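You operate a simulated robot arm through the tools that you are given. There is no shell and no other tool.

You are at the controls of a simulated robot arm. One attempt, no reset.

## Task
Try the film wrap stop button on a dry run, then press reset.
Fine: stop while the table turns; carriage back at its mark, power off.
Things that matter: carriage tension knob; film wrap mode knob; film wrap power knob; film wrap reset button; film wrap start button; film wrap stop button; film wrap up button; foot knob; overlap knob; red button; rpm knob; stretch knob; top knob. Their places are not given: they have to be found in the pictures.

Only the result counts: the job must be done as asked and must still hold three seconds after the hand-in. Knocking over, shifting, dropping, spilling or breaking anything else fails it.

## Robot
A 7-joint arm with a two-finger parallel gripper, fixed in place. Base frame: the origin is on the floor under the middle of its stand, x ahead of it, y to its left, z up. Units: mm, rad, N and s.
It reaches about 1479 mm from its shoulder. Its first joint turns from -2.897 to 2.897 rad. Payload 4.4 kg.
Tool frame: the origin (TCP) lies between the finger pads and is the grasp point; the fingertips stand 23 mm ahead of it; z points along the fingers, y is the line along which they close. Largest opening 94 mm; finger width 38, thickness 10; the body of the gripper, 54 by 96 mm, starts 39 mm behind the TCP.
Orientation is told as [roll, pitch, yaw] about the base's x, y, z axes, in that order, counted from this pose: with the fingers straight down and closing along the base's y, the tool's x points along the base's -x, its y along +y and its z along -z.

## Interface
- The arm moves only by the tool drive_tool. Its argument "motion" is a list of rows, each a list of 7 numbers: the gripper command, from -1 (fully open) to 1 (shut), values between in proportion, then the shift along the tool's x, y, z in mm, then the turn, a rotation vector about the tool's x, y, z in rad. In form: [[gripper, x, y, z, wx, wy, wz], ...]. A call has 1 to 20 rows; each row shifts and turns the commanded pose from where the row before left it, along the tool's axes as they then stand. Each row takes 0.2 s and may step no farther than 50 mm and 0.15 rad from the row before; otherwise, or with a gripper value out of range, the whole call is refused. A pose out of reach is approached as far as the arm can. The call stops where the force on the tool passes 40 N (or 10 N more than at its start, if that is more) or the arm is blocked; 0.2 s more then pass. Each finger travels about 72 mm/s and halts on what it meets, pressing with about 36 N; the grip force reading is that of the motor and also rises with nothing between the fingers. The clock runs only during rows and for 0.2 s after the last one: add rows that do not move to give the fingers time. The reply holds the time, the measured pose of the TCP, the force on the tool along the base axes, the opening and the grip force, in the units named above and with some noise, with the torque about the TCP (base axes, N m) and any sound that the robot's microphone picked up, and new pictures: "show" is both (left out), scene, wrist or none.
- Cameras (640 x 400 px; columns grow to the right, rows downward): "scene" is fixed at [218.2, 500.5, 1690]; the picture's right is [-0.63, -0.78, 0.00], its down [-0.39, 0.31, -0.87] and it looks along [0.68, -0.54, -0.50] (base axes); focal length 333 px, centre (320, 200). "wrist" rides on the gripper at [86, 16, -74] in the tool frame; the picture's right is [-0.18, 0.98, 0.00], its down [-0.58, -0.11, -0.81] and it looks along [-0.79, -0.15, 0.59] (tool axes); focal length 243 px, centre (320, 200).
- probe_pixels(camera, pixels): for up to 12 pixels [column, row] of the newest picture of that camera ("zoom" is the newest enlarged one), the place [x, y, z] in the base frame of the surface seen there, good to about 2 mm. No time passes.
- inspect(camera, box): a new picture of the part [left, top, right, bottom] of that camera's present view, enlarged. No time passes.
- hand_in(): hands the job in; it is judged then, once.

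Unless the task says otherwise, let go and move clear before handing in.

The tools are called after "Emit:" as a command line: name --pt "numbers of a row" for each row, then --argument value for the rest, lists and objects as JSON in quotes. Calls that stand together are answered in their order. drive_tool: Moves the arm, as the interface text tells. Its arguments: {"type":"object","properties":{"motion":{"type":"array"},"show":{"type":"string","enum":["both","scene","wrist","none"]}},"required":["motion"]} The other tools are called the same way: probe_pixels (camera, pixels) gives the place of the surface under pixels of a picture; inspect (camera, box) takes an enlarged picture of a part of a camera's view; hand_in () hands the job in.

At the start:

```text
time: 0.0
position: [672.5, -321.9, 1259.7]
tcp_rot: [0.001, 0.0, 0.002]
ft_force: [0.2, -0.3, 0.3]
torque: [-0.02, 0.0, -0.02]
finger_gap: 93.9
gripper_force: 0.0
```

scene: 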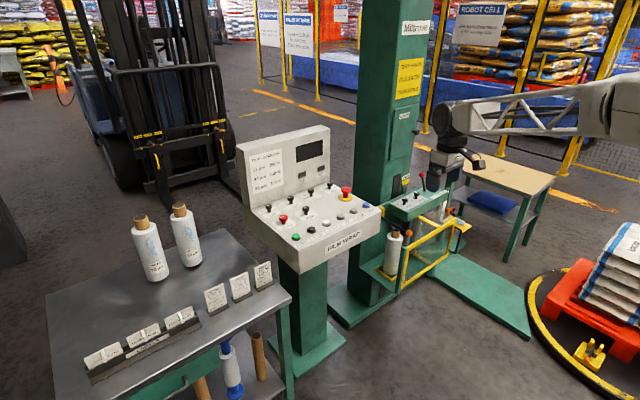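
wrist: 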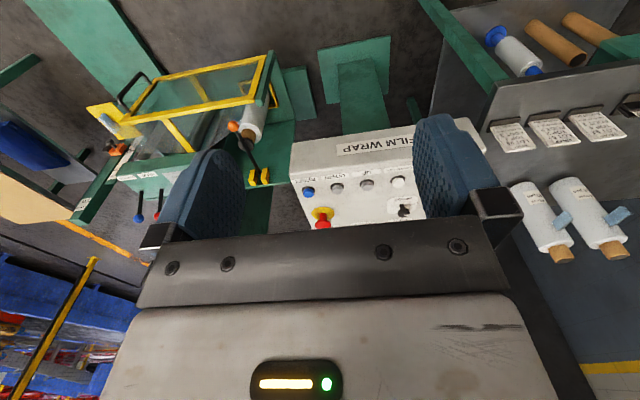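

The scene picture shows the film wrap console around (310,200) and the carriage with its own panel around (420,200). I'll zoom in on the panel, its notices and the carriage to read the labels.

Emit:
inspect --camera "scene" --box '[235, 170, 395, 270]'

Emit:
inspect --camera "scene" --box '[235, 120, 345, 200]'

Emit:
inspect --camera "scene" --box '[365, 160, 485, 290]'

Emit:
inspect --camera "scene" --box '[385, 10, 445, 130]'

Emit:
inspect --camera "wrist" --box '[270, 110, 490, 240]'

Emit:
inspect --camera "scene" --box '[80, 250, 290, 390]'

```text
4.00 times, centred on (315, 220) of scene
```

zoom: 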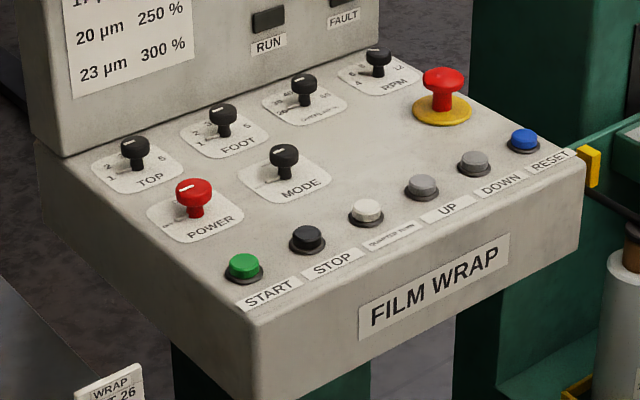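

```text
5.00 times, centred on (290, 160) of scene
```

zoom: 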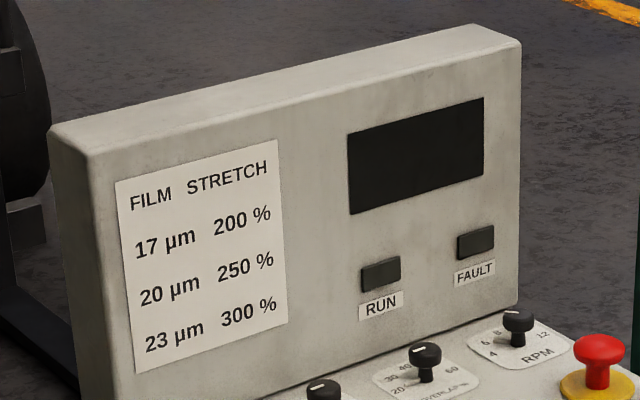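

```text
3.08 times, centred on (425, 225) of scene
```

zoom: 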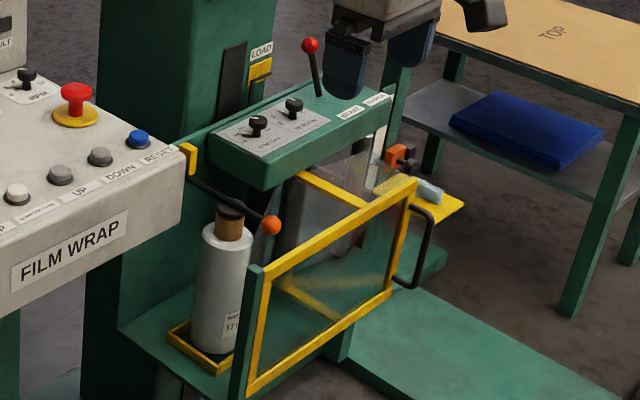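

```text
3.33 times, centred on (415, 70) of scene
```

zoom: 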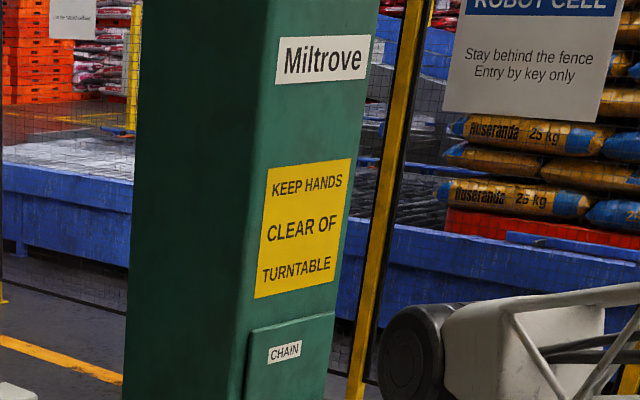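

```text
2.91 times, centred on (380, 175) of wrist
```

zoom: 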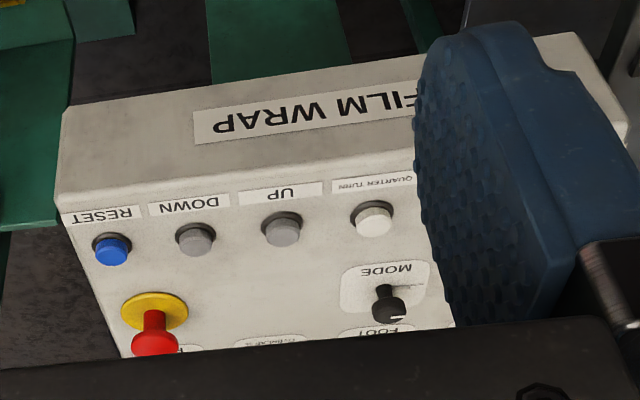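

```text
2.86 times, centred on (185, 320) of scene
```

zoom: 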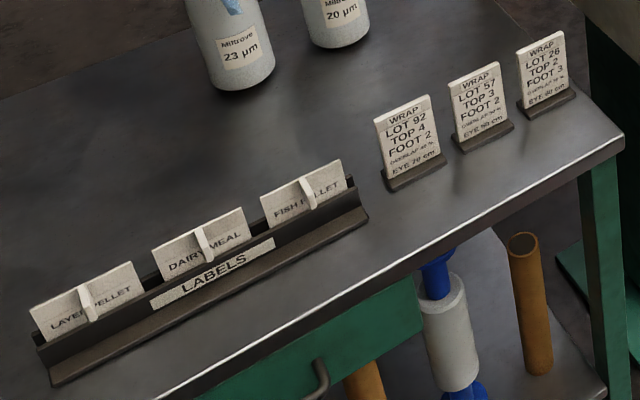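

The zooms show POWER, MODE, the START/STOP/QUARTER TURN/UP/DOWN/RESET row, and the red emergency button. I'll zoom tighter on the knob scales, the carriage's LOAD mark and the rest of the surroundings.

Emit:
inspect --camera "scene" --box '[292, 198, 328, 222]'

Emit:
inspect --camera "scene" --box '[268, 210, 302, 234]'

Emit:
inspect --camera "scene" --box '[255, 180, 345, 215]'

Emit:
inspect --camera "scene" --box '[390, 165, 460, 215]'

Emit:
inspect --camera "wrist" --box '[70, 50, 290, 240]'

Emit:
inspect --camera "scene" --box '[500, 200, 640, 400]'

Emit:
probe_pixels --camera "scene" --pixels '[[296, 237], [312, 229], [327, 222], [341, 216], [354, 210], [366, 204], [347, 190], [284, 218], [306, 207], [270, 207], [385, 209], [270, 260]]'

```text
16.00 times, centred on (310, 210) of scene
```

zoom: 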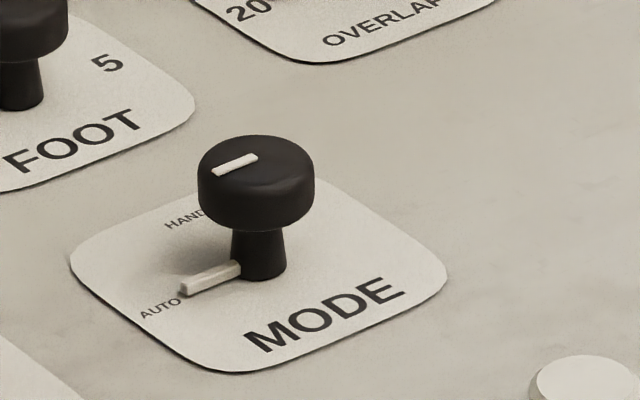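

```text
16.00 times, centred on (285, 222) of scene
```

zoom: 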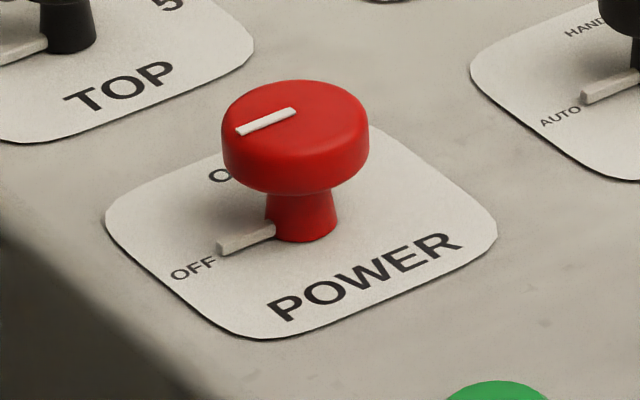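

```text
7.11 times, centred on (300, 198) of scene
```

zoom: 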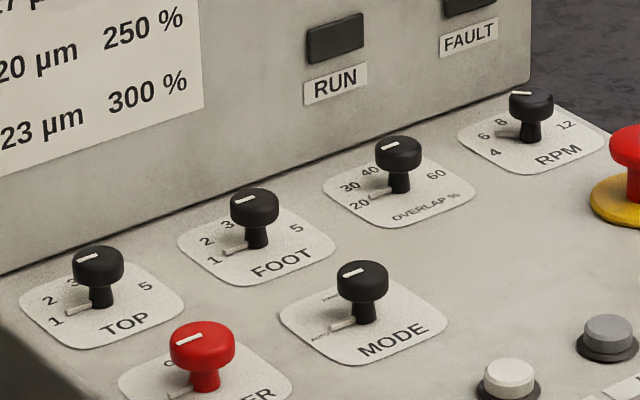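

```text
8.00 times, centred on (425, 190) of scene
```

zoom: 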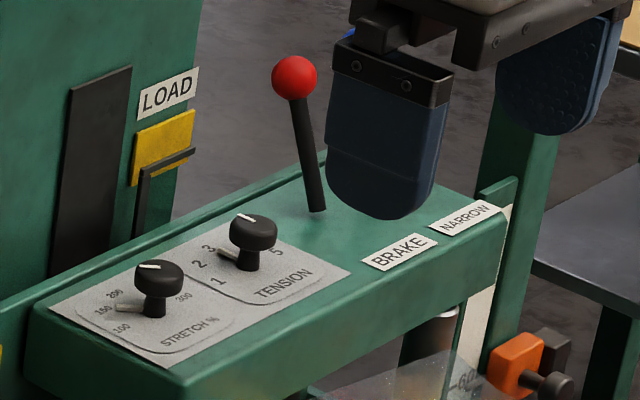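

```text
2.11 times, centred on (180, 145) of wrist
```

zoom: 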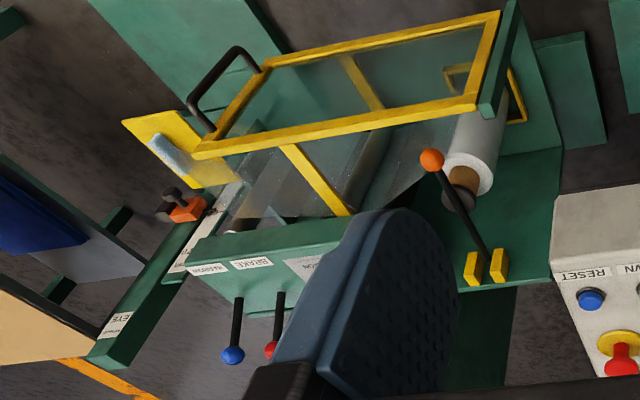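

```text
2.00 times, centred on (570, 300) of scene
```

zoom: 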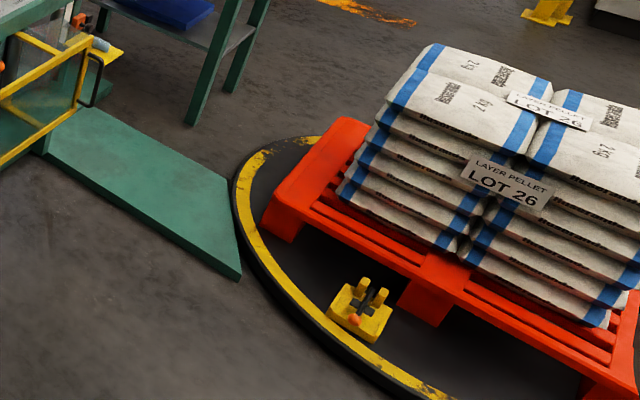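

```text
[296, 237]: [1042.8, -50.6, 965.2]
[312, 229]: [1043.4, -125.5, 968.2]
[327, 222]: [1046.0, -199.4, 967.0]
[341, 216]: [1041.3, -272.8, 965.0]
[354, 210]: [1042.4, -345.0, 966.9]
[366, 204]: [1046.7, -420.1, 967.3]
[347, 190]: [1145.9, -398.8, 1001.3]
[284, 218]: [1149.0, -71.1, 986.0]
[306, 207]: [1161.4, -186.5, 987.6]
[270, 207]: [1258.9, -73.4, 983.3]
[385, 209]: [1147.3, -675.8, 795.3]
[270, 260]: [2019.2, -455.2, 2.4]
```

The POWER knob points to OFF, at the operator's left, with ON a quarter turn clockwise. MODE is on AUTO and the carriage sits at its LOAD mark. I'll zoom on the panel and probe knob, button and plate heights.

Emit:
inspect --camera "scene" --box '[265, 200, 345, 250]'

Emit:
probe_pixels --camera "zoom" --pixels '[[150, 115], [125, 130], [150, 150], [150, 165], [180, 120], [245, 260], [265, 285], [240, 285], [375, 215], [355, 230], [480, 160], [300, 200]]'

```text
8.00 times, centred on (305, 225) of scene
```

zoom: 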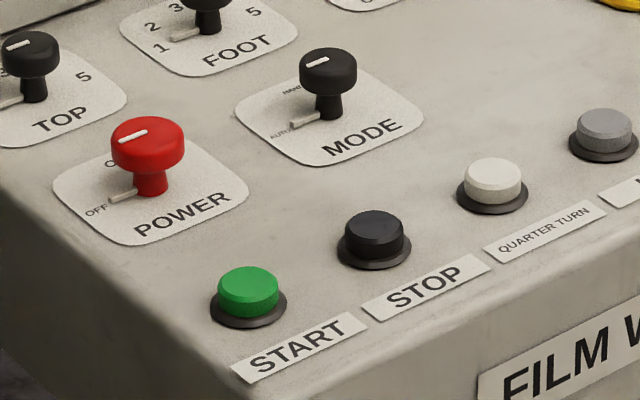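

```text
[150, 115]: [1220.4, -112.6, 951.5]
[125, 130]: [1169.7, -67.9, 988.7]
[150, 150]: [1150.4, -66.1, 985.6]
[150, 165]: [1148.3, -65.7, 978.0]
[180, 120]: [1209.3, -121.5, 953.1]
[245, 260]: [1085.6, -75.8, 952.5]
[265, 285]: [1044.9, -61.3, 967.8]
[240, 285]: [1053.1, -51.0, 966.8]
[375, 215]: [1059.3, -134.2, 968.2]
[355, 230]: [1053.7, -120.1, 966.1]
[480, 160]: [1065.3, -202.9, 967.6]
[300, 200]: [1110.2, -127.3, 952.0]
```

The panel is level at about z=952, button tops are at about 967 and the power knob top is near 989. I'll probe points on the power knob and the buttons to fix their centres.

Emit:
probe_pixels --camera "zoom" --pixels '[[112, 143], [184, 143], [148, 120], [148, 143], [130, 125], [165, 130], [135, 190], [165, 190], [150, 193], [112, 155], [184, 155], [148, 171]]'

Emit:
probe_pixels --camera "zoom" --pixels '[[248, 270], [220, 283], [277, 287], [248, 294], [374, 213], [346, 226], [403, 232], [374, 240], [493, 162], [466, 175], [521, 178], [493, 185]]'

Emit:
probe_pixels --camera "scene" --pixels '[[345, 150], [320, 160], [250, 160], [300, 190], [418, 205], [400, 232], [430, 240], [408, 235], [393, 265], [443, 180], [445, 160], [404, 180]]'

```text
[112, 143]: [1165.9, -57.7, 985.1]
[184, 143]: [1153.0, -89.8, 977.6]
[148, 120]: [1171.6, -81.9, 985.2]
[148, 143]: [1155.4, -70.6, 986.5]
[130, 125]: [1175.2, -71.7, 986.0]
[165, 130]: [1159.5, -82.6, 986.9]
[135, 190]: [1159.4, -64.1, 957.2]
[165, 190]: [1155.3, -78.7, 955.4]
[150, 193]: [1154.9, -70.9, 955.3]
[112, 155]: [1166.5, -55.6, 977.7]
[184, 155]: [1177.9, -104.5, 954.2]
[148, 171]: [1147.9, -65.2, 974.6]
```

```text
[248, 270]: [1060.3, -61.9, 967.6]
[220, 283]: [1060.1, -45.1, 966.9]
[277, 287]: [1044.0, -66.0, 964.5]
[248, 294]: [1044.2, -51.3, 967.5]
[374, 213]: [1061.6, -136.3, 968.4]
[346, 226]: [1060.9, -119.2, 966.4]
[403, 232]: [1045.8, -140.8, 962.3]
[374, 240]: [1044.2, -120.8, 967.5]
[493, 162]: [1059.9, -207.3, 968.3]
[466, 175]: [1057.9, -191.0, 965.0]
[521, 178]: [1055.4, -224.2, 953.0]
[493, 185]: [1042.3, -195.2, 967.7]
```

```text
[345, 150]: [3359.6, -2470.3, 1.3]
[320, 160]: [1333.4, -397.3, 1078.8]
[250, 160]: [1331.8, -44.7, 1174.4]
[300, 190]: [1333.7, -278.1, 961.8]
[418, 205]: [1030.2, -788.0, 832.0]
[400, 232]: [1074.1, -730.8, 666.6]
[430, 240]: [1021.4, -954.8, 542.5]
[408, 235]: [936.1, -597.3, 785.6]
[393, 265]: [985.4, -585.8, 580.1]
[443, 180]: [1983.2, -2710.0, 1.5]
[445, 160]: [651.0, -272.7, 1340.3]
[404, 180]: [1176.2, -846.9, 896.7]
```

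The power knob cap is centred near (1161, -73), spans z 972-987 and is about 36 mm wide. START and STOP centres are near (1052, -56) and (1052, -129). I'll move above the power knob with the fingers partly closed.

Emit:
drive_tool --pt "-0.3 -40.7 20.75 13.3 0 0 0" --pt "-0.3 -40.7 20.75 13.3 0 0 0" --pt "-0.3 -40.7 20.75 13.3 0 0 0" --pt "-0.3 -40.7 20.75 13.3 0 0 0" --pt "-0.3 -40.7 20.75 13.3 0 0 0" --pt "-0.3 -40.7 20.75 13.3 0 0 0" --pt "-0.3 -40.7 20.75 13.3 0 0 0" --pt "-0.3 -40.7 20.75 13.3 0 0 0" --pt "-0.3 -40.7 20.75 13.3 0 0 0" --pt "-0.3 -40.7 20.75 13.3 0 0 0" --pt "-0.3 -40.7 20.75 13.3 0 0 0" --pt "-0.3 -40.7 20.75 13.3 0 0 0" --pt "-0.3 0 0 0 0 0 0"

```text
time: 2.8
position: [1161.2, -71.1, 1100.7]
tcp_rot: [0.0, 0.0, 0.001]
ft_force: [0.4, 0.3, 0.1]
torque: [-0.01, 0.02, -0.04]
finger_gap: 61.0
gripper_force: 0.0
```

scene: 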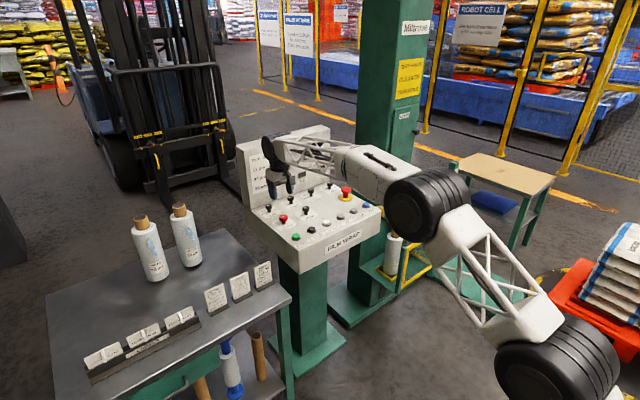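
wrist: 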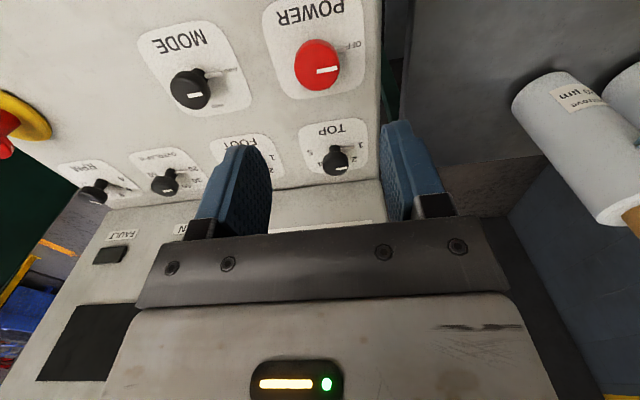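

The wrist picture shows the POWER knob at (316,63), almost exactly under the tool. I'll probe it there for a finer centre.

Emit:
inspect --camera "wrist" --box '[260, 0, 380, 110]'

Emit:
probe_pixels --camera "wrist" --pixels '[[297, 63], [318, 45], [338, 63], [318, 82], [318, 63], [345, 45], [302, 50], [333, 50], [305, 78], [332, 78]]'

```text
3.64 times, centred on (320, 55) of wrist
```

zoom: 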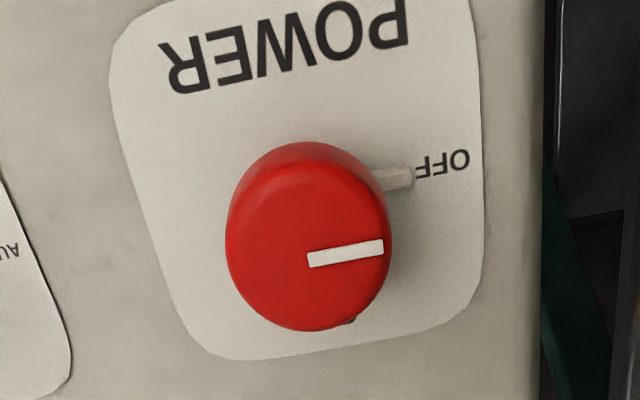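

```text
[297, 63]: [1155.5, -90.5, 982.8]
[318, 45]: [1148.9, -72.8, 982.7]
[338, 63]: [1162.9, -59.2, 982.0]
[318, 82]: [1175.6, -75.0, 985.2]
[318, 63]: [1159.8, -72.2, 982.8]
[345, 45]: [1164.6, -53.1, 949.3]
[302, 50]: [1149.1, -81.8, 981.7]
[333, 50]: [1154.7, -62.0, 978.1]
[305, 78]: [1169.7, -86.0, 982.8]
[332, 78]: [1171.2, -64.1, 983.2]
```

The knob centre comes out near (1161, -74). I'll check the pointer stick's height at its base, so the fingertips clear it.

Emit:
probe_pixels --camera "zoom" --pixels '[[385, 180], [400, 177], [410, 170], [430, 200], [200, 100], [180, 300], [310, 150], [240, 240], [300, 320], [380, 240]]'

```text
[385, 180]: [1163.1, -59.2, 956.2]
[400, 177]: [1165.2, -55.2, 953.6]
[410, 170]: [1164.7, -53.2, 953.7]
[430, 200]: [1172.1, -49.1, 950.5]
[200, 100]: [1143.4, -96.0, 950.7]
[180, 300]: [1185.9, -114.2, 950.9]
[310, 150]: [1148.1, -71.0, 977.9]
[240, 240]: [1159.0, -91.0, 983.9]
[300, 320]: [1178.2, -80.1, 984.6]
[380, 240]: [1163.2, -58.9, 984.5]
```

The stick top is at about z=956 and the panel at 950.5, so fingertips at 960 will clear both. I'll turn the tool back 45°, then descend with the knob between the fingers.

Emit:
drive_tool --pt "-0.3 -0.5 -2.8 0 0 0 0" --pt "-0.3 0 0 0 0 0 -0.131" --pt "-0.3 0 0 0 0 0 -0.131" --pt "-0.3 0 0 0 0 0 -0.131" --pt "-0.3 0 0 0 0 0 -0.131" --pt "-0.3 0 0 0 0 0 -0.131" --pt "-0.3 0 0 0 0 0 -0.131" --pt "-0.3 0 0 40 0 0 0" --pt "-0.3 0 0 40 0 0 0" --pt "-0.3 0 0 20 0 0 0" --pt "-0.3 0 0 10 0 0 0" --pt "-0.3 0 0 7 0 0 0" --pt "-0.3 0 0 0 0 0 0"

```text
time: 5.6
position: [1160.3, -75.6, 984.3]
tcp_rot: [-0.001, 0.001, 0.787]
ft_force: [0.1, 0.2, 1.3]
torque: [-0.03, 0.0, -0.01]
finger_gap: 61.1
gripper_force: 0.0
```

scene: 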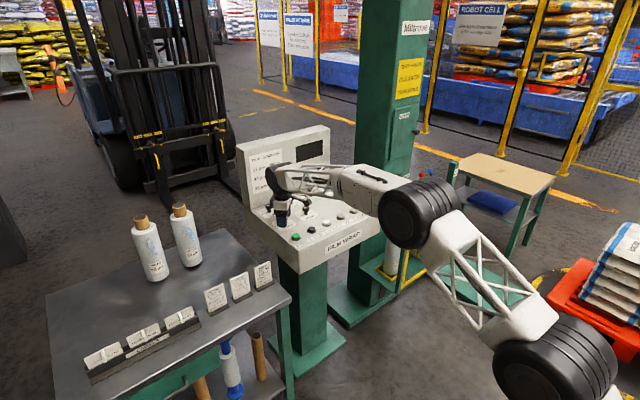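
wrist: 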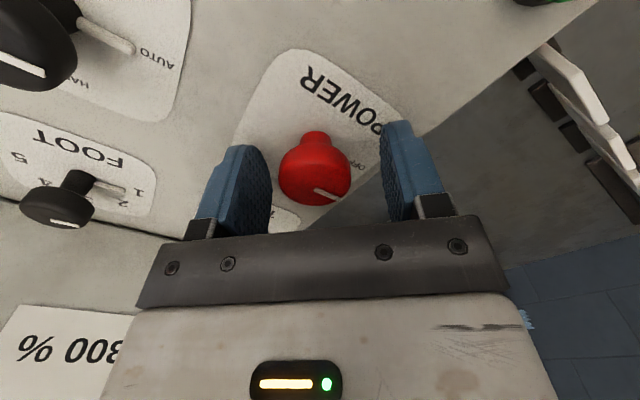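

The wrist picture shows the red knob cap between the fingers at (315,170). I'll close on it.

Emit:
drive_tool --pt "1 0 0 0 0 0 0" --pt "1 0 0 0 0 0 0" --pt "1 0 0 0 0 0 0" --show "wrist"

```text
time: 6.2
position: [1161.8, -78.1, 983.8]
tcp_rot: [-0.003, 0.001, 0.784]
ft_force: [16.4, -4.3, -6.0]
torque: [-0.25, -0.24, -0.06]
finger_gap: 35.7
gripper_force: 44.8
stopped in row 2: the force on the tool passed its limit at 43 N (the readings are from after the stop); the commanded pose is now the measured one
```

wrist: 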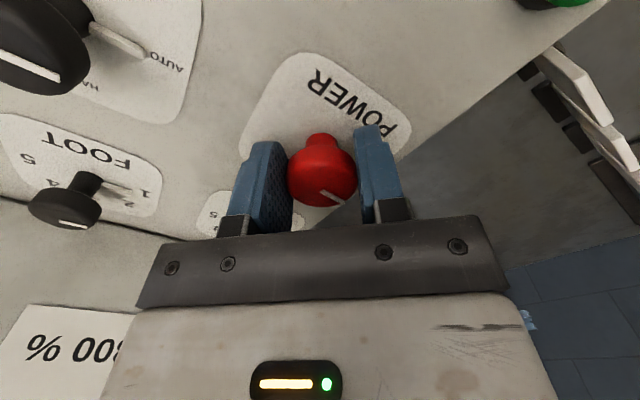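

The fingers have closed on the knob with a gap of 35.7 mm, and the force limit tripped briefly at 43 N. I'll probe the knob's position relative to the tool before turning.

Emit:
inspect --camera "wrist" --box '[230, 110, 410, 230]'

Emit:
probe_pixels --camera "wrist" --pixels '[[322, 180], [300, 185], [350, 185], [322, 165], [325, 205], [291, 165], [356, 165], [305, 200], [345, 200], [320, 137]]'

```text
3.33 times, centred on (320, 170) of wrist
```

zoom: 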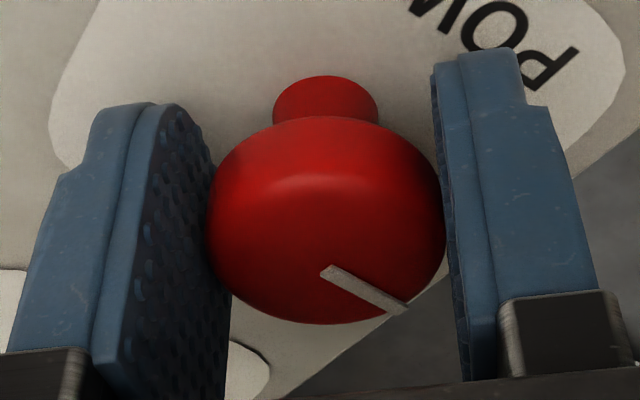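

```text
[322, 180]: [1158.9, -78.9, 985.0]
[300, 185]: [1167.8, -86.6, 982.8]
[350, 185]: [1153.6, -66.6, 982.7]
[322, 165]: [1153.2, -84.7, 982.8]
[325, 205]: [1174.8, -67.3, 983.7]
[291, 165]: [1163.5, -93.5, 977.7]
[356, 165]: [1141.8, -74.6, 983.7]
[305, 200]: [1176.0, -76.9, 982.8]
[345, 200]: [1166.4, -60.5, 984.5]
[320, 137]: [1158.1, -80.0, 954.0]
```

The knob axis sits about 2.5 mm off the tool centre, with residual force of about 16 N. I'll turn clockwise a third of the way about the knob axis and check the reading.

Emit:
drive_tool --pt "1 0.29 0.2 0 0 0 0.131" --pt "1 0.29 0.2 0 0 0 0.131" --pt "1 0.29 0.2 0 0 0 0.131" --pt "1 0.29 0.2 0 0 0 0.131"

```text
time: 7.2
position: [1159.8, -76.3, 983.7]
tcp_rot: [-0.002, -0.002, 0.259]
ft_force: [27.1, 16.0, -6.4]
torque: [0.11, -0.07, 0.07]
finger_gap: 35.5
gripper_force: 44.7
```

scene: 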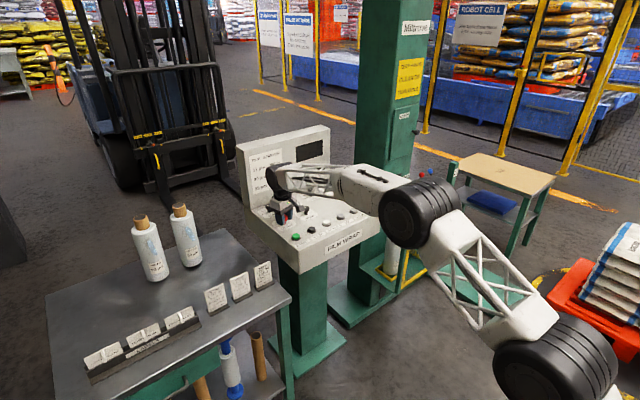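
wrist: 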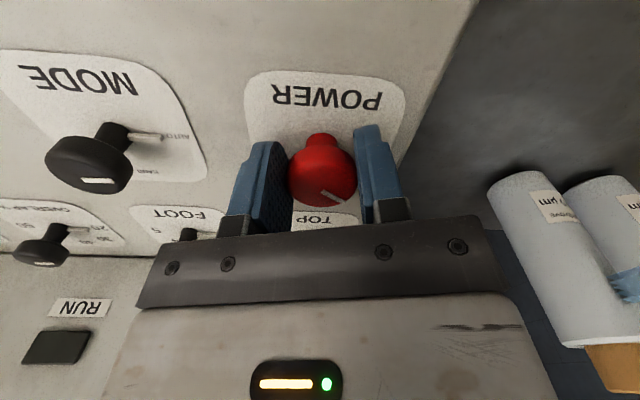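

The knob follows the turn, since the white line keeps its place in the wrist view. The force has risen to 31 N toward +x/+y, so I'll ease the tool that way and read again.

Emit:
drive_tool --pt "1 -1.8 1.1 0 0 0 0" --pt "1 0 0 0 0 0 0" --show "none"

```text
time: 7.8
position: [1160.4, -75.9, 983.9]
tcp_rot: [-0.001, -0.001, 0.261]
ft_force: [-22.9, 13.6, -0.4]
torque: [0.15, 0.52, 0.1]
finger_gap: 35.5
gripper_force: 45.2
```

The x force has flipped to -23 N, so the shift went slightly too far that way while y still pushes. I'll correct by half a millimetre and turn another step.

Emit:
drive_tool --pt "1 0.5 0.75 0 0 0 0" --pt "1 0 0 0 0 0 0.131" --pt "1 0 0 0 0 0 0.131" --show "none"

```text
time: 8.6
position: [1159.6, -74.0, 983.8]
tcp_rot: [-0.001, -0.002, -0.004]
ft_force: [-21.2, 14.2, -4.2]
torque: [0.06, 0.37, 0.05]
finger_gap: 35.6
gripper_force: 44.7
```

The tool is now at yaw 0 with forces holding near 21 N. I'll keep easing slightly and turn the next part.

Emit:
drive_tool --pt "1 0.6 0.5 0 0 0 0" --pt "1 0 0 0 0 0 0.131" --pt "1 0 0 0 0 0 0.131" --pt "1 0 0 0 0 0 0.131"

```text
time: 9.6
position: [1161.3, -73.7, 982.6]
tcp_rot: [-0.001, -0.002, -0.397]
ft_force: [13.5, 28.2, -12.4]
torque: [0.3, -0.26, 0.14]
finger_gap: 35.3
gripper_force: 44.9
```

scene: 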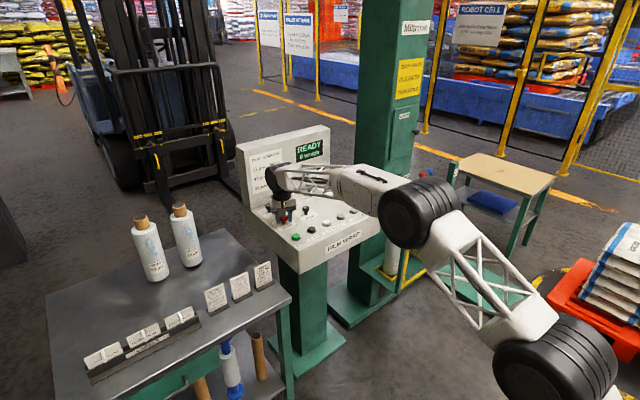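
wrist: 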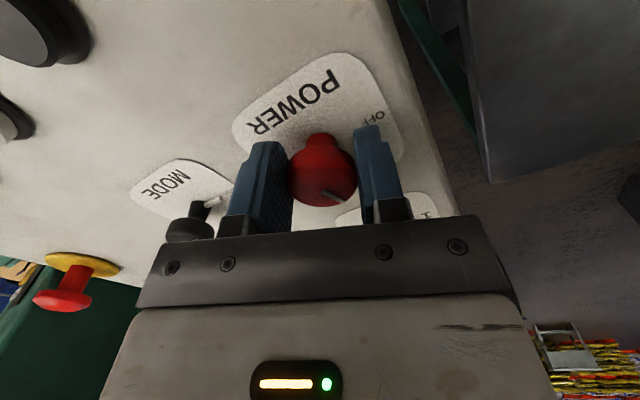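

The display at (310,148) now reads READY. I'll zoom in to confirm before finishing the turn to the ON mark.

Emit:
inspect --camera "scene" --box '[240, 125, 335, 190]'

Emit:
drive_tool --pt "1 -0.3 0.3 0 0 0 0.131" --pt "1 0 0 0 0 0 0.131" --pt "1 0 0 0 0 0 0.125" --show "scene"

```text
6.15 times, centred on (288, 158) of scene
```

zoom: 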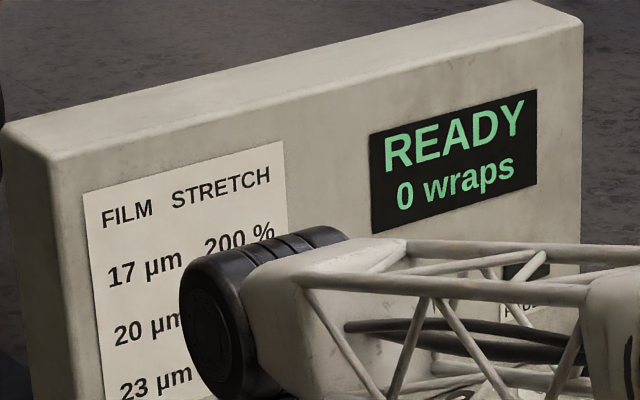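

```text
time: 10.1
position: [1160.3, -72.2, 984.5]
tcp_rot: [0.001, -0.002, -0.558]
ft_force: [14.2, 8.4, -4.8]
torque: [0.2, -0.07, 0.06]
finger_gap: 35.5
gripper_force: 44.8
stopped in row 2: the force on the tool passed its limit at 46 N (the readings are from after the stop); the commanded pose is now the measured one
```

scene: 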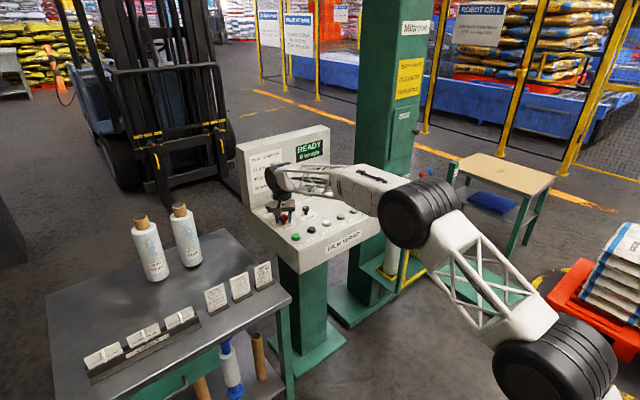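

The display reads READY, 0 wraps. The turn stopped about 0.22 rad short of a full quarter on side load, so I'll finish in small steps.

Emit:
drive_tool --pt "1 0 0 0 0 0 0.07" --pt "1 0 0 0 0 0 0.07" --pt "1 0 0 0 0 0 0.07" --show "wrist"

```text
time: 10.9
position: [1160.6, -71.8, 983.0]
tcp_rot: [0.002, -0.002, -0.767]
ft_force: [9.6, 31.3, -4.3]
torque: [0.45, 0.02, 0.72]
finger_gap: 35.2
gripper_force: 44.6
```

wrist: 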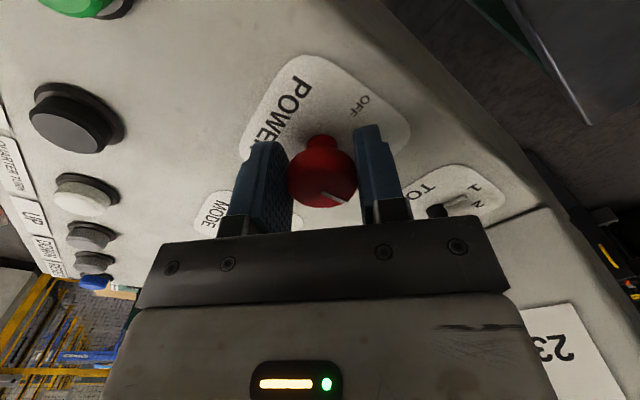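

The knob has turned about 1.55 rad and the 0.7 N m torque shows it is at its ON stop. I'll open the fingers and lift clear.

Emit:
drive_tool --pt "-0.3 0 0 0 0 0 0" --pt "-0.3 0 0 0 0 0 0" --pt "-0.3 0 0 0 0 0 0" --pt "-0.3 0 0 -20 0 0 0" --pt "-0.3 0 0 -40 0 0 0" --pt "-0.3 0 0 -40 0 0 0" --pt "-0.3 0 0 0 0 0 0"

Emit:
inspect --camera "wrist" --box '[200, 0, 440, 150]'

Emit:
inspect --camera "scene" --box '[240, 125, 400, 225]'

```text
time: 12.5
position: [1159.6, -72.1, 1084.3]
tcp_rot: [0.003, -0.003, -0.771]
ft_force: [0.3, 0.4, 0.1]
torque: [0.0, 0.0, 0.0]
finger_gap: 61.0
gripper_force: 0.1
```

scene: 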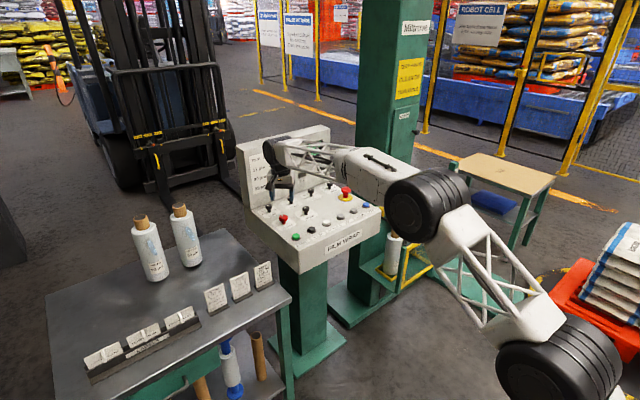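
wrist: 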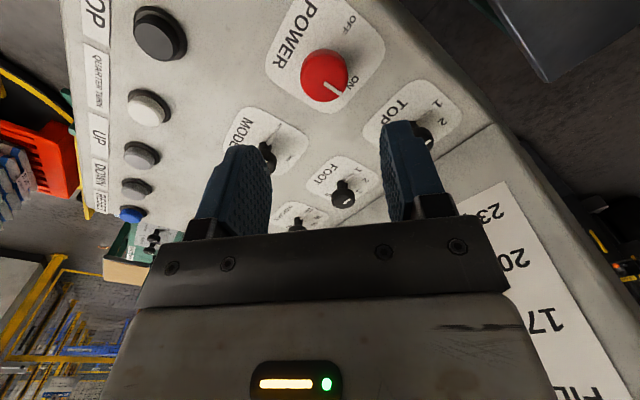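

```text
2.67 times, centred on (320, 75) of wrist
```

zoom: 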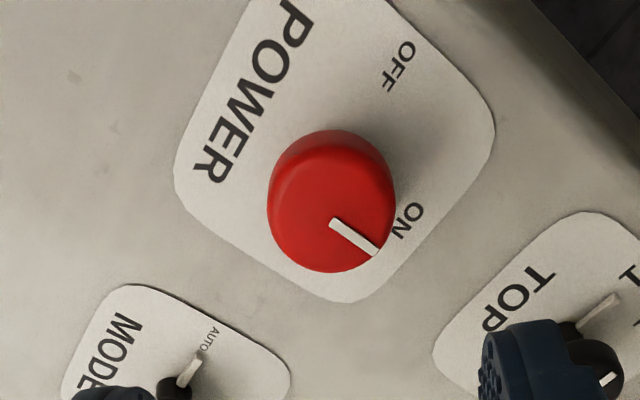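

```text
4.00 times, centred on (320, 175) of scene
```

zoom: 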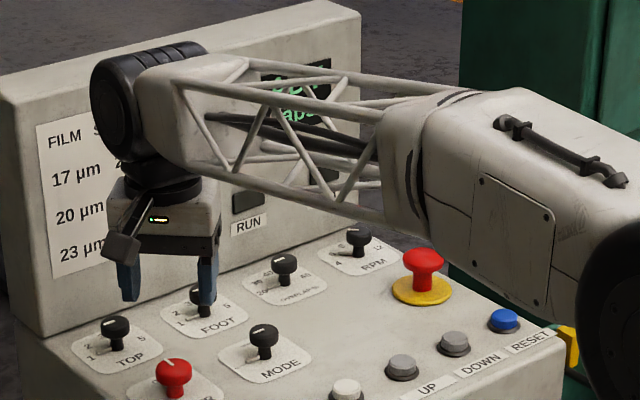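

The POWER line now points at ON and the display still reads READY. Next I'll square the tool, shut the fingers and hover over START near (1052, -56).

Emit:
drive_tool --pt "1 0 0 0 0 0 -0.1285" --pt "1 0 0 0 0 0 -0.1285" --pt "1 0 0 0 0 0 -0.1285" --pt "1 0 0 0 0 0 -0.1285" --pt "1 0 0 0 0 0 -0.1285" --pt "1 0 0 0 0 0 -0.1285" --pt "1 36 5.3 20 0 0 0" --pt "1 36 5.3 20 0 0 0" --pt "1 36 5.3 20 0 0 0" --pt "1 0 0 0 0 0 0"

Emit:
inspect --camera "scene" --box '[240, 125, 400, 265]'

```text
time: 14.7
position: [1052.7, -56.5, 1023.6]
tcp_rot: [-0.001, -0.003, 0.001]
ft_force: [0.5, 0.2, -0.5]
torque: [0.0, 0.02, -0.01]
finger_gap: 0.0
gripper_force: 36.1
```

scene: 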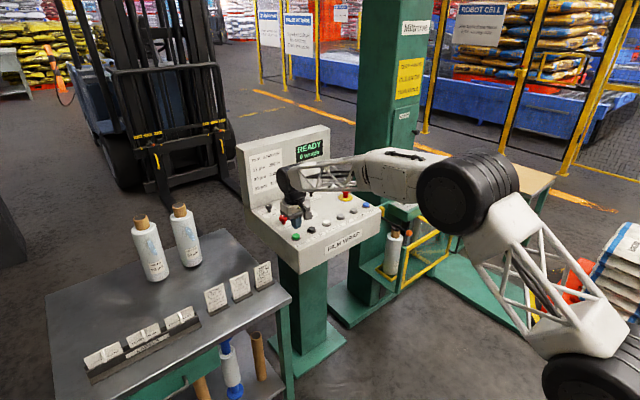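
wrist: 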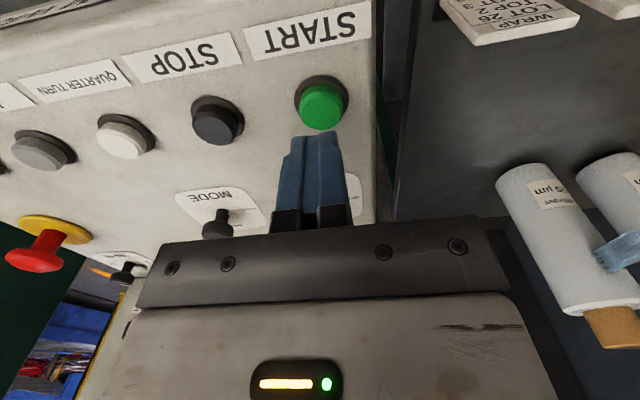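

```text
2.86 times, centred on (320, 195) of scene
```

zoom: 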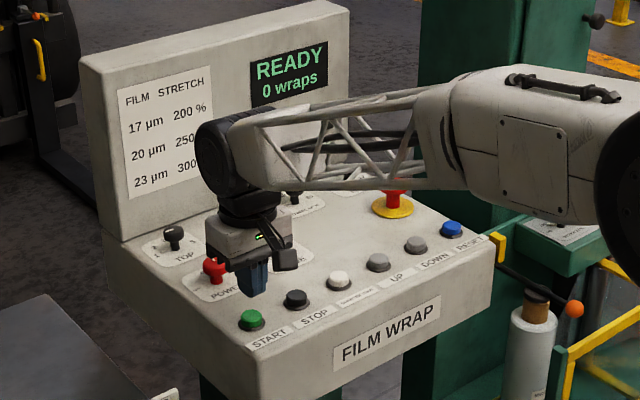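

The display reads READY, 0 wraps and the green START button sits just ahead of the fingertips at (320,105). Before pressing, I'll probe the button centres and where my elbow stands relative to the carriage's path.

Emit:
probe_pixels --camera "wrist" --pixels '[[320, 105], [302, 105], [339, 105], [320, 90], [320, 122], [216, 125], [198, 125], [236, 125], [216, 110], [216, 140], [125, 135], [40, 152]]'

Emit:
probe_pixels --camera "scene" --pixels '[[450, 190], [490, 190], [425, 195], [400, 175], [510, 200], [550, 250], [580, 320], [570, 370], [360, 175], [405, 210], [415, 265], [470, 160]]'

```text
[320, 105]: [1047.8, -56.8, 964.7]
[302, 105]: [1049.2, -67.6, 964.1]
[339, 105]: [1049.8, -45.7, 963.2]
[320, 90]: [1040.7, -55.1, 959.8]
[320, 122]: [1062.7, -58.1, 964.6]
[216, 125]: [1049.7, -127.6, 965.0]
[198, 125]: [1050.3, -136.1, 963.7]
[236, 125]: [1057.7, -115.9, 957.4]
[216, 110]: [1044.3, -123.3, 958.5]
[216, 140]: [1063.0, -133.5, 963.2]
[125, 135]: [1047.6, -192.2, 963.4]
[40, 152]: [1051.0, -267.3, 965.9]
```

```text
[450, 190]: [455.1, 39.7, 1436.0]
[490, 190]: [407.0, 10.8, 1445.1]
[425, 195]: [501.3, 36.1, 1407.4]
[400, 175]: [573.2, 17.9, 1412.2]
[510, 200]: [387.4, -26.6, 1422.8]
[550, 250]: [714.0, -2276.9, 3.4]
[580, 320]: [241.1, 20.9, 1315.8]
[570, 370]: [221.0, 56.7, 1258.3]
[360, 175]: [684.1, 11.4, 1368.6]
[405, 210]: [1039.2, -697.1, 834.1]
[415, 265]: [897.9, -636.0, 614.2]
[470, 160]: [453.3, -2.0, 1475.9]
```

My arm runs along y≈0, well clear of the carriage at y≈-600 to -900, and START lies directly under the tool. I'll press START gently and lift back.

Emit:
drive_tool --pt "1 0 0 15 0 0 0" --pt "1 0 0 15 0 0 0" --pt "1 0 0 3 0 0 0" --pt "1 0 0 3 0 0 0" --pt "1 0 0 2 0 0 0" --pt "1 0 0 0 0 0 0"

```text
time: 16.1
position: [1052.9, -57.2, 986.7]
tcp_rot: [0.0, -0.005, 0.002]
ft_force: [0.5, -0.8, 1.7]
torque: [-0.03, 0.0, 0.01]
finger_gap: 0.0
gripper_force: 35.9
```

scene: 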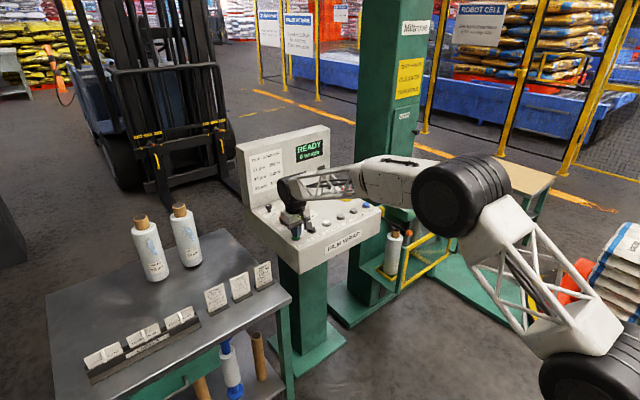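
wrist: 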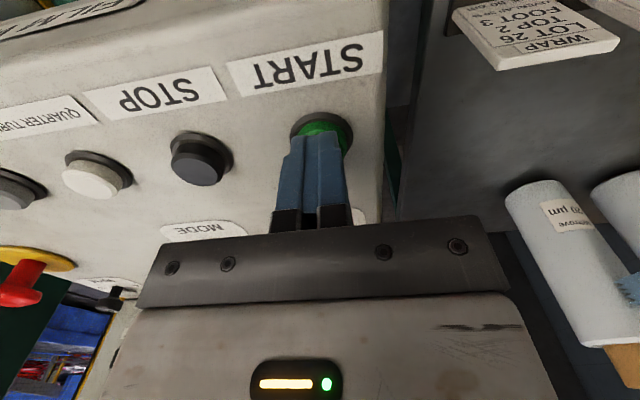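

The tool is at 986.7 with only 1.7 N and the display still says READY, so the button is barely touched. I'll press a few millimetres more.

Emit:
drive_tool --pt "1 0 0 2 0 0 0" --pt "1 0 0 2 0 0 0" --pt "1 0 0 0 0 0 0"

```text
time: 16.9
position: [1052.6, -57.0, 982.2]
tcp_rot: [0.0, -0.003, 0.001]
ft_force: [1.3, 1.6, 4.5]
torque: [0.03, 0.01, -0.02]
finger_gap: 0.1
gripper_force: 36.4
heard: click
```

scene: 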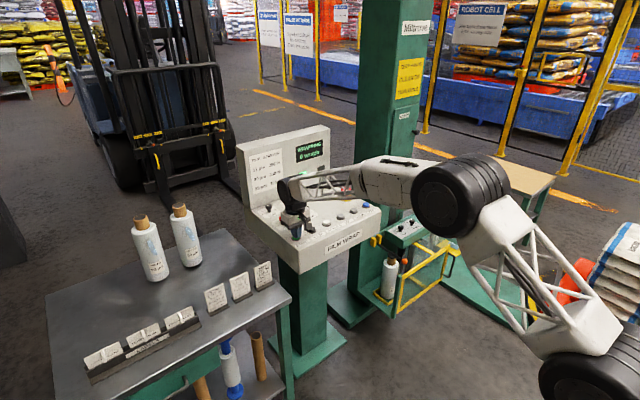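
wrist: 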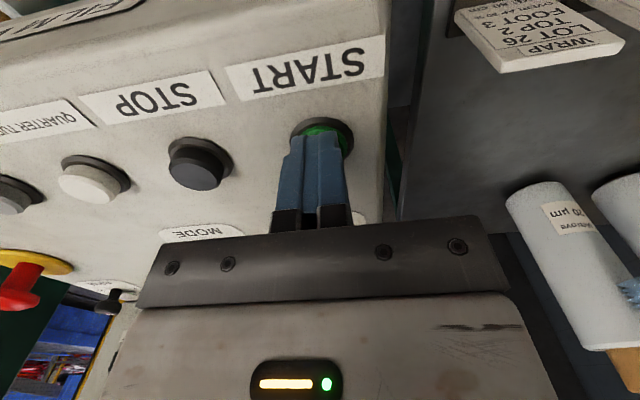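

I heard the click and the display now reads WRAPPING, with the carriage already moving down. I'll lift and move over STOP at (1052, -129), then look at the state.

Emit:
drive_tool --pt "1 0 0 -25 0 0 0" --pt "1 0 -36 0 0 0 0" --pt "1 0 -36 0 0 0 0" --pt "1 0 0 0 0 0 0"

Emit:
inspect --camera "scene" --box '[240, 125, 400, 265]'

Emit:
inspect --camera "scene" --box '[360, 150, 640, 400]'

```text
time: 17.9
position: [1052.0, -129.4, 1006.0]
tcp_rot: [0.0, -0.004, 0.002]
ft_force: [0.8, 0.2, 0.1]
torque: [-0.03, -0.02, -0.01]
finger_gap: 0.3
gripper_force: 36.1
```

scene: 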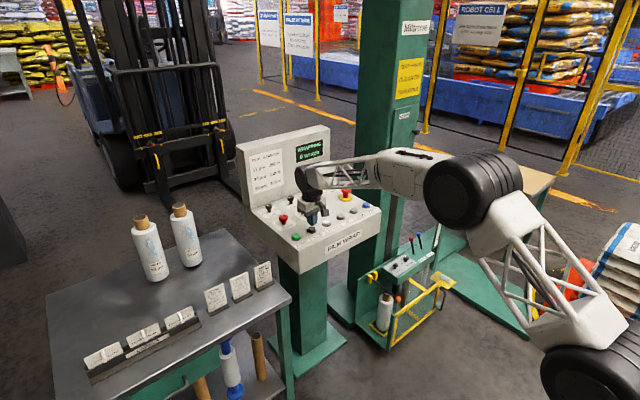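
wrist: 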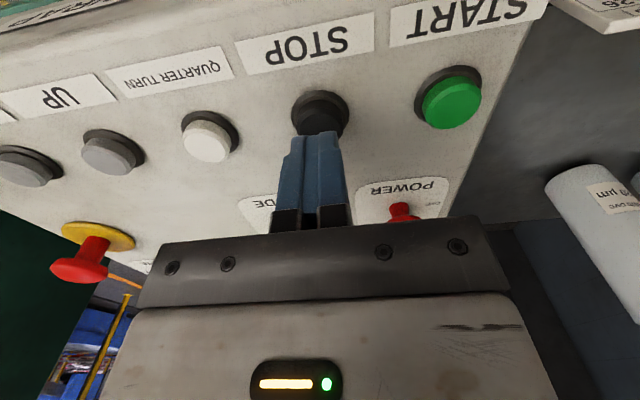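

```text
2.86 times, centred on (320, 195) of scene
```

zoom: 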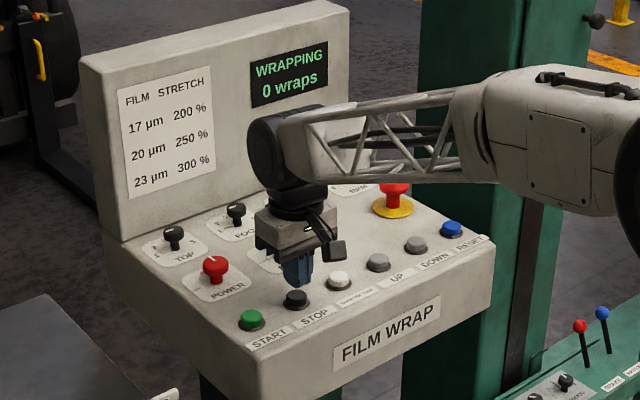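

```text
1.60 times, centred on (500, 275) of scene
```

zoom: 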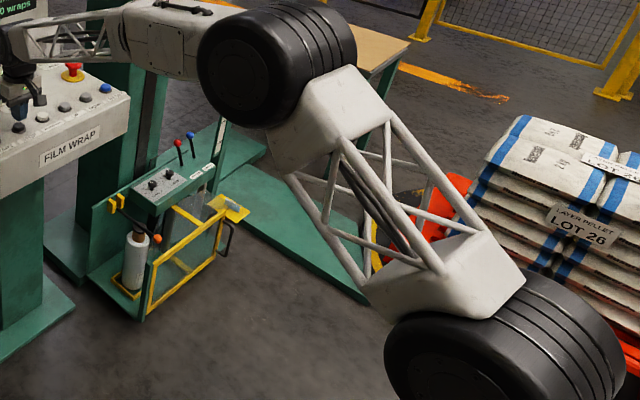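

The display reads WRAPPING, 0 wraps, but the pallet hasn't moved; the carriage is still travelling down first. I'll wait just above STOP and compare the pallet again.

Emit:
drive_tool --pt "1 0 0 10 0 0 0" --pt "1 0 0 0 0 0 0" --pt "1 0 0 0 0 0 0" --pt "1 0 0 0 0 0 0" --pt "1 0 0 0 0 0 0" --show "scene"

Emit:
inspect --camera "scene" --box '[360, 150, 640, 400]'

Emit:
inspect --camera "scene" --box '[280, 125, 345, 190]'

```text
time: 19.1
position: [1052.0, -128.9, 996.9]
tcp_rot: [0.0, -0.004, 0.001]
ft_force: [-0.6, -0.6, 0.8]
torque: [0.01, 0.0, 0.0]
finger_gap: 0.0
gripper_force: 35.0
```

scene: 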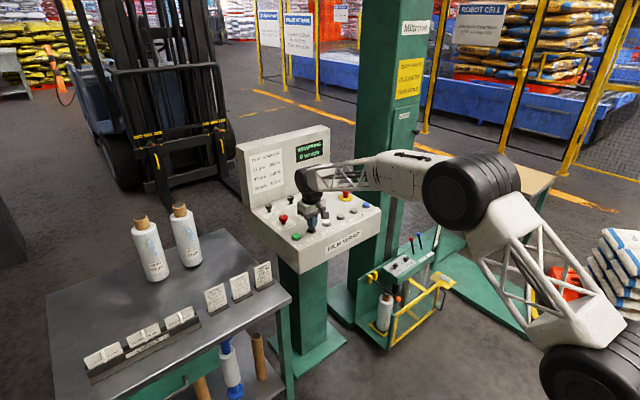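

```text
1.60 times, centred on (500, 275) of scene
```

zoom: 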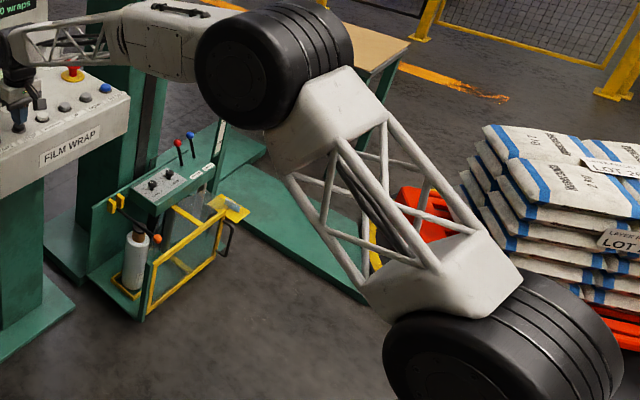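

```text
6.15 times, centred on (312, 158) of scene
```

zoom: 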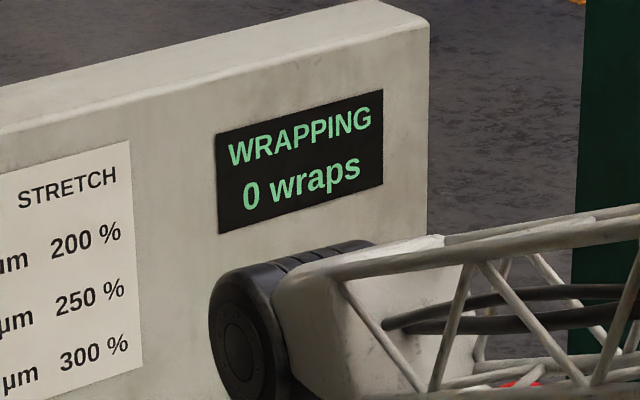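

The bag stack has clearly rotated, so the table is turning. I'll press STOP now.

Emit:
drive_tool --pt "1 0 0 8 0 0 0" --pt "1 0 0 3 0 0 0" --pt "1 0 0 2 0 0 0" --pt "1 0 0 2 0 0 0" --pt "1 0 0 0 0 0 0"

Emit:
inspect --camera "scene" --box '[280, 125, 345, 190]'

Emit:
inspect --camera "scene" --box '[360, 150, 640, 400]'

```text
time: 20.3
position: [1052.0, -128.5, 982.0]
tcp_rot: [0.0, -0.004, 0.001]
ft_force: [-1.4, -1.5, 4.3]
torque: [-0.02, 0.05, -0.02]
finger_gap: 0.0
gripper_force: 35.8
heard: click
```

scene: 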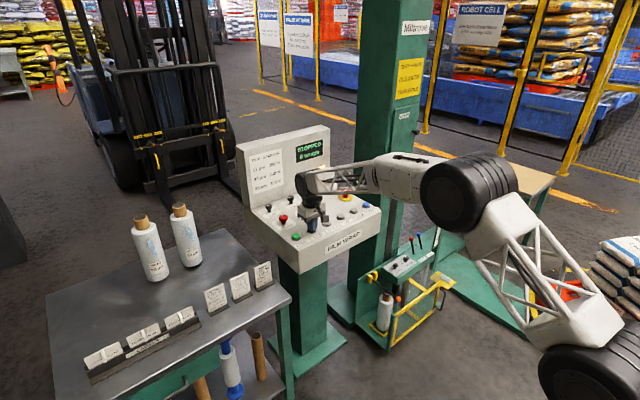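
wrist: 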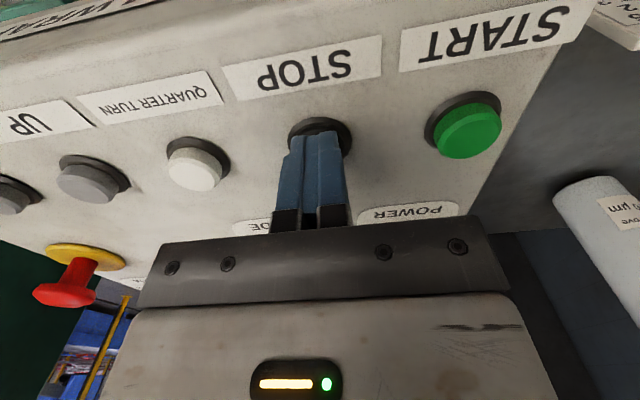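

```text
6.15 times, centred on (312, 158) of scene
```

zoom: 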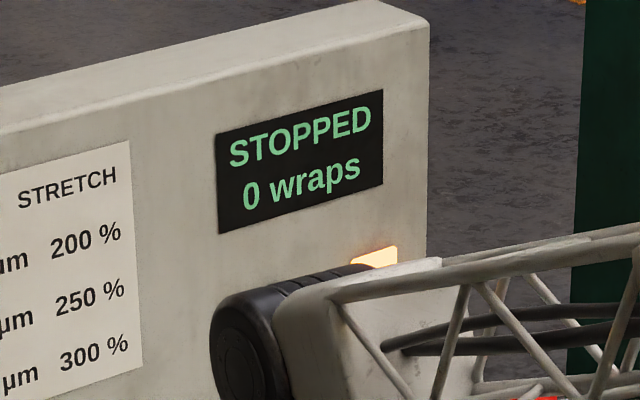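

```text
1.60 times, centred on (500, 275) of scene
```

zoom: 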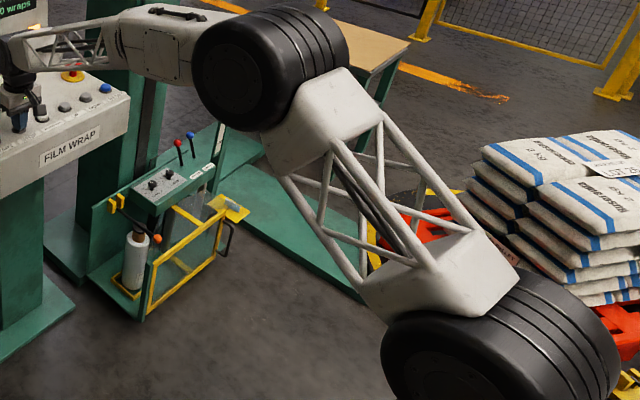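

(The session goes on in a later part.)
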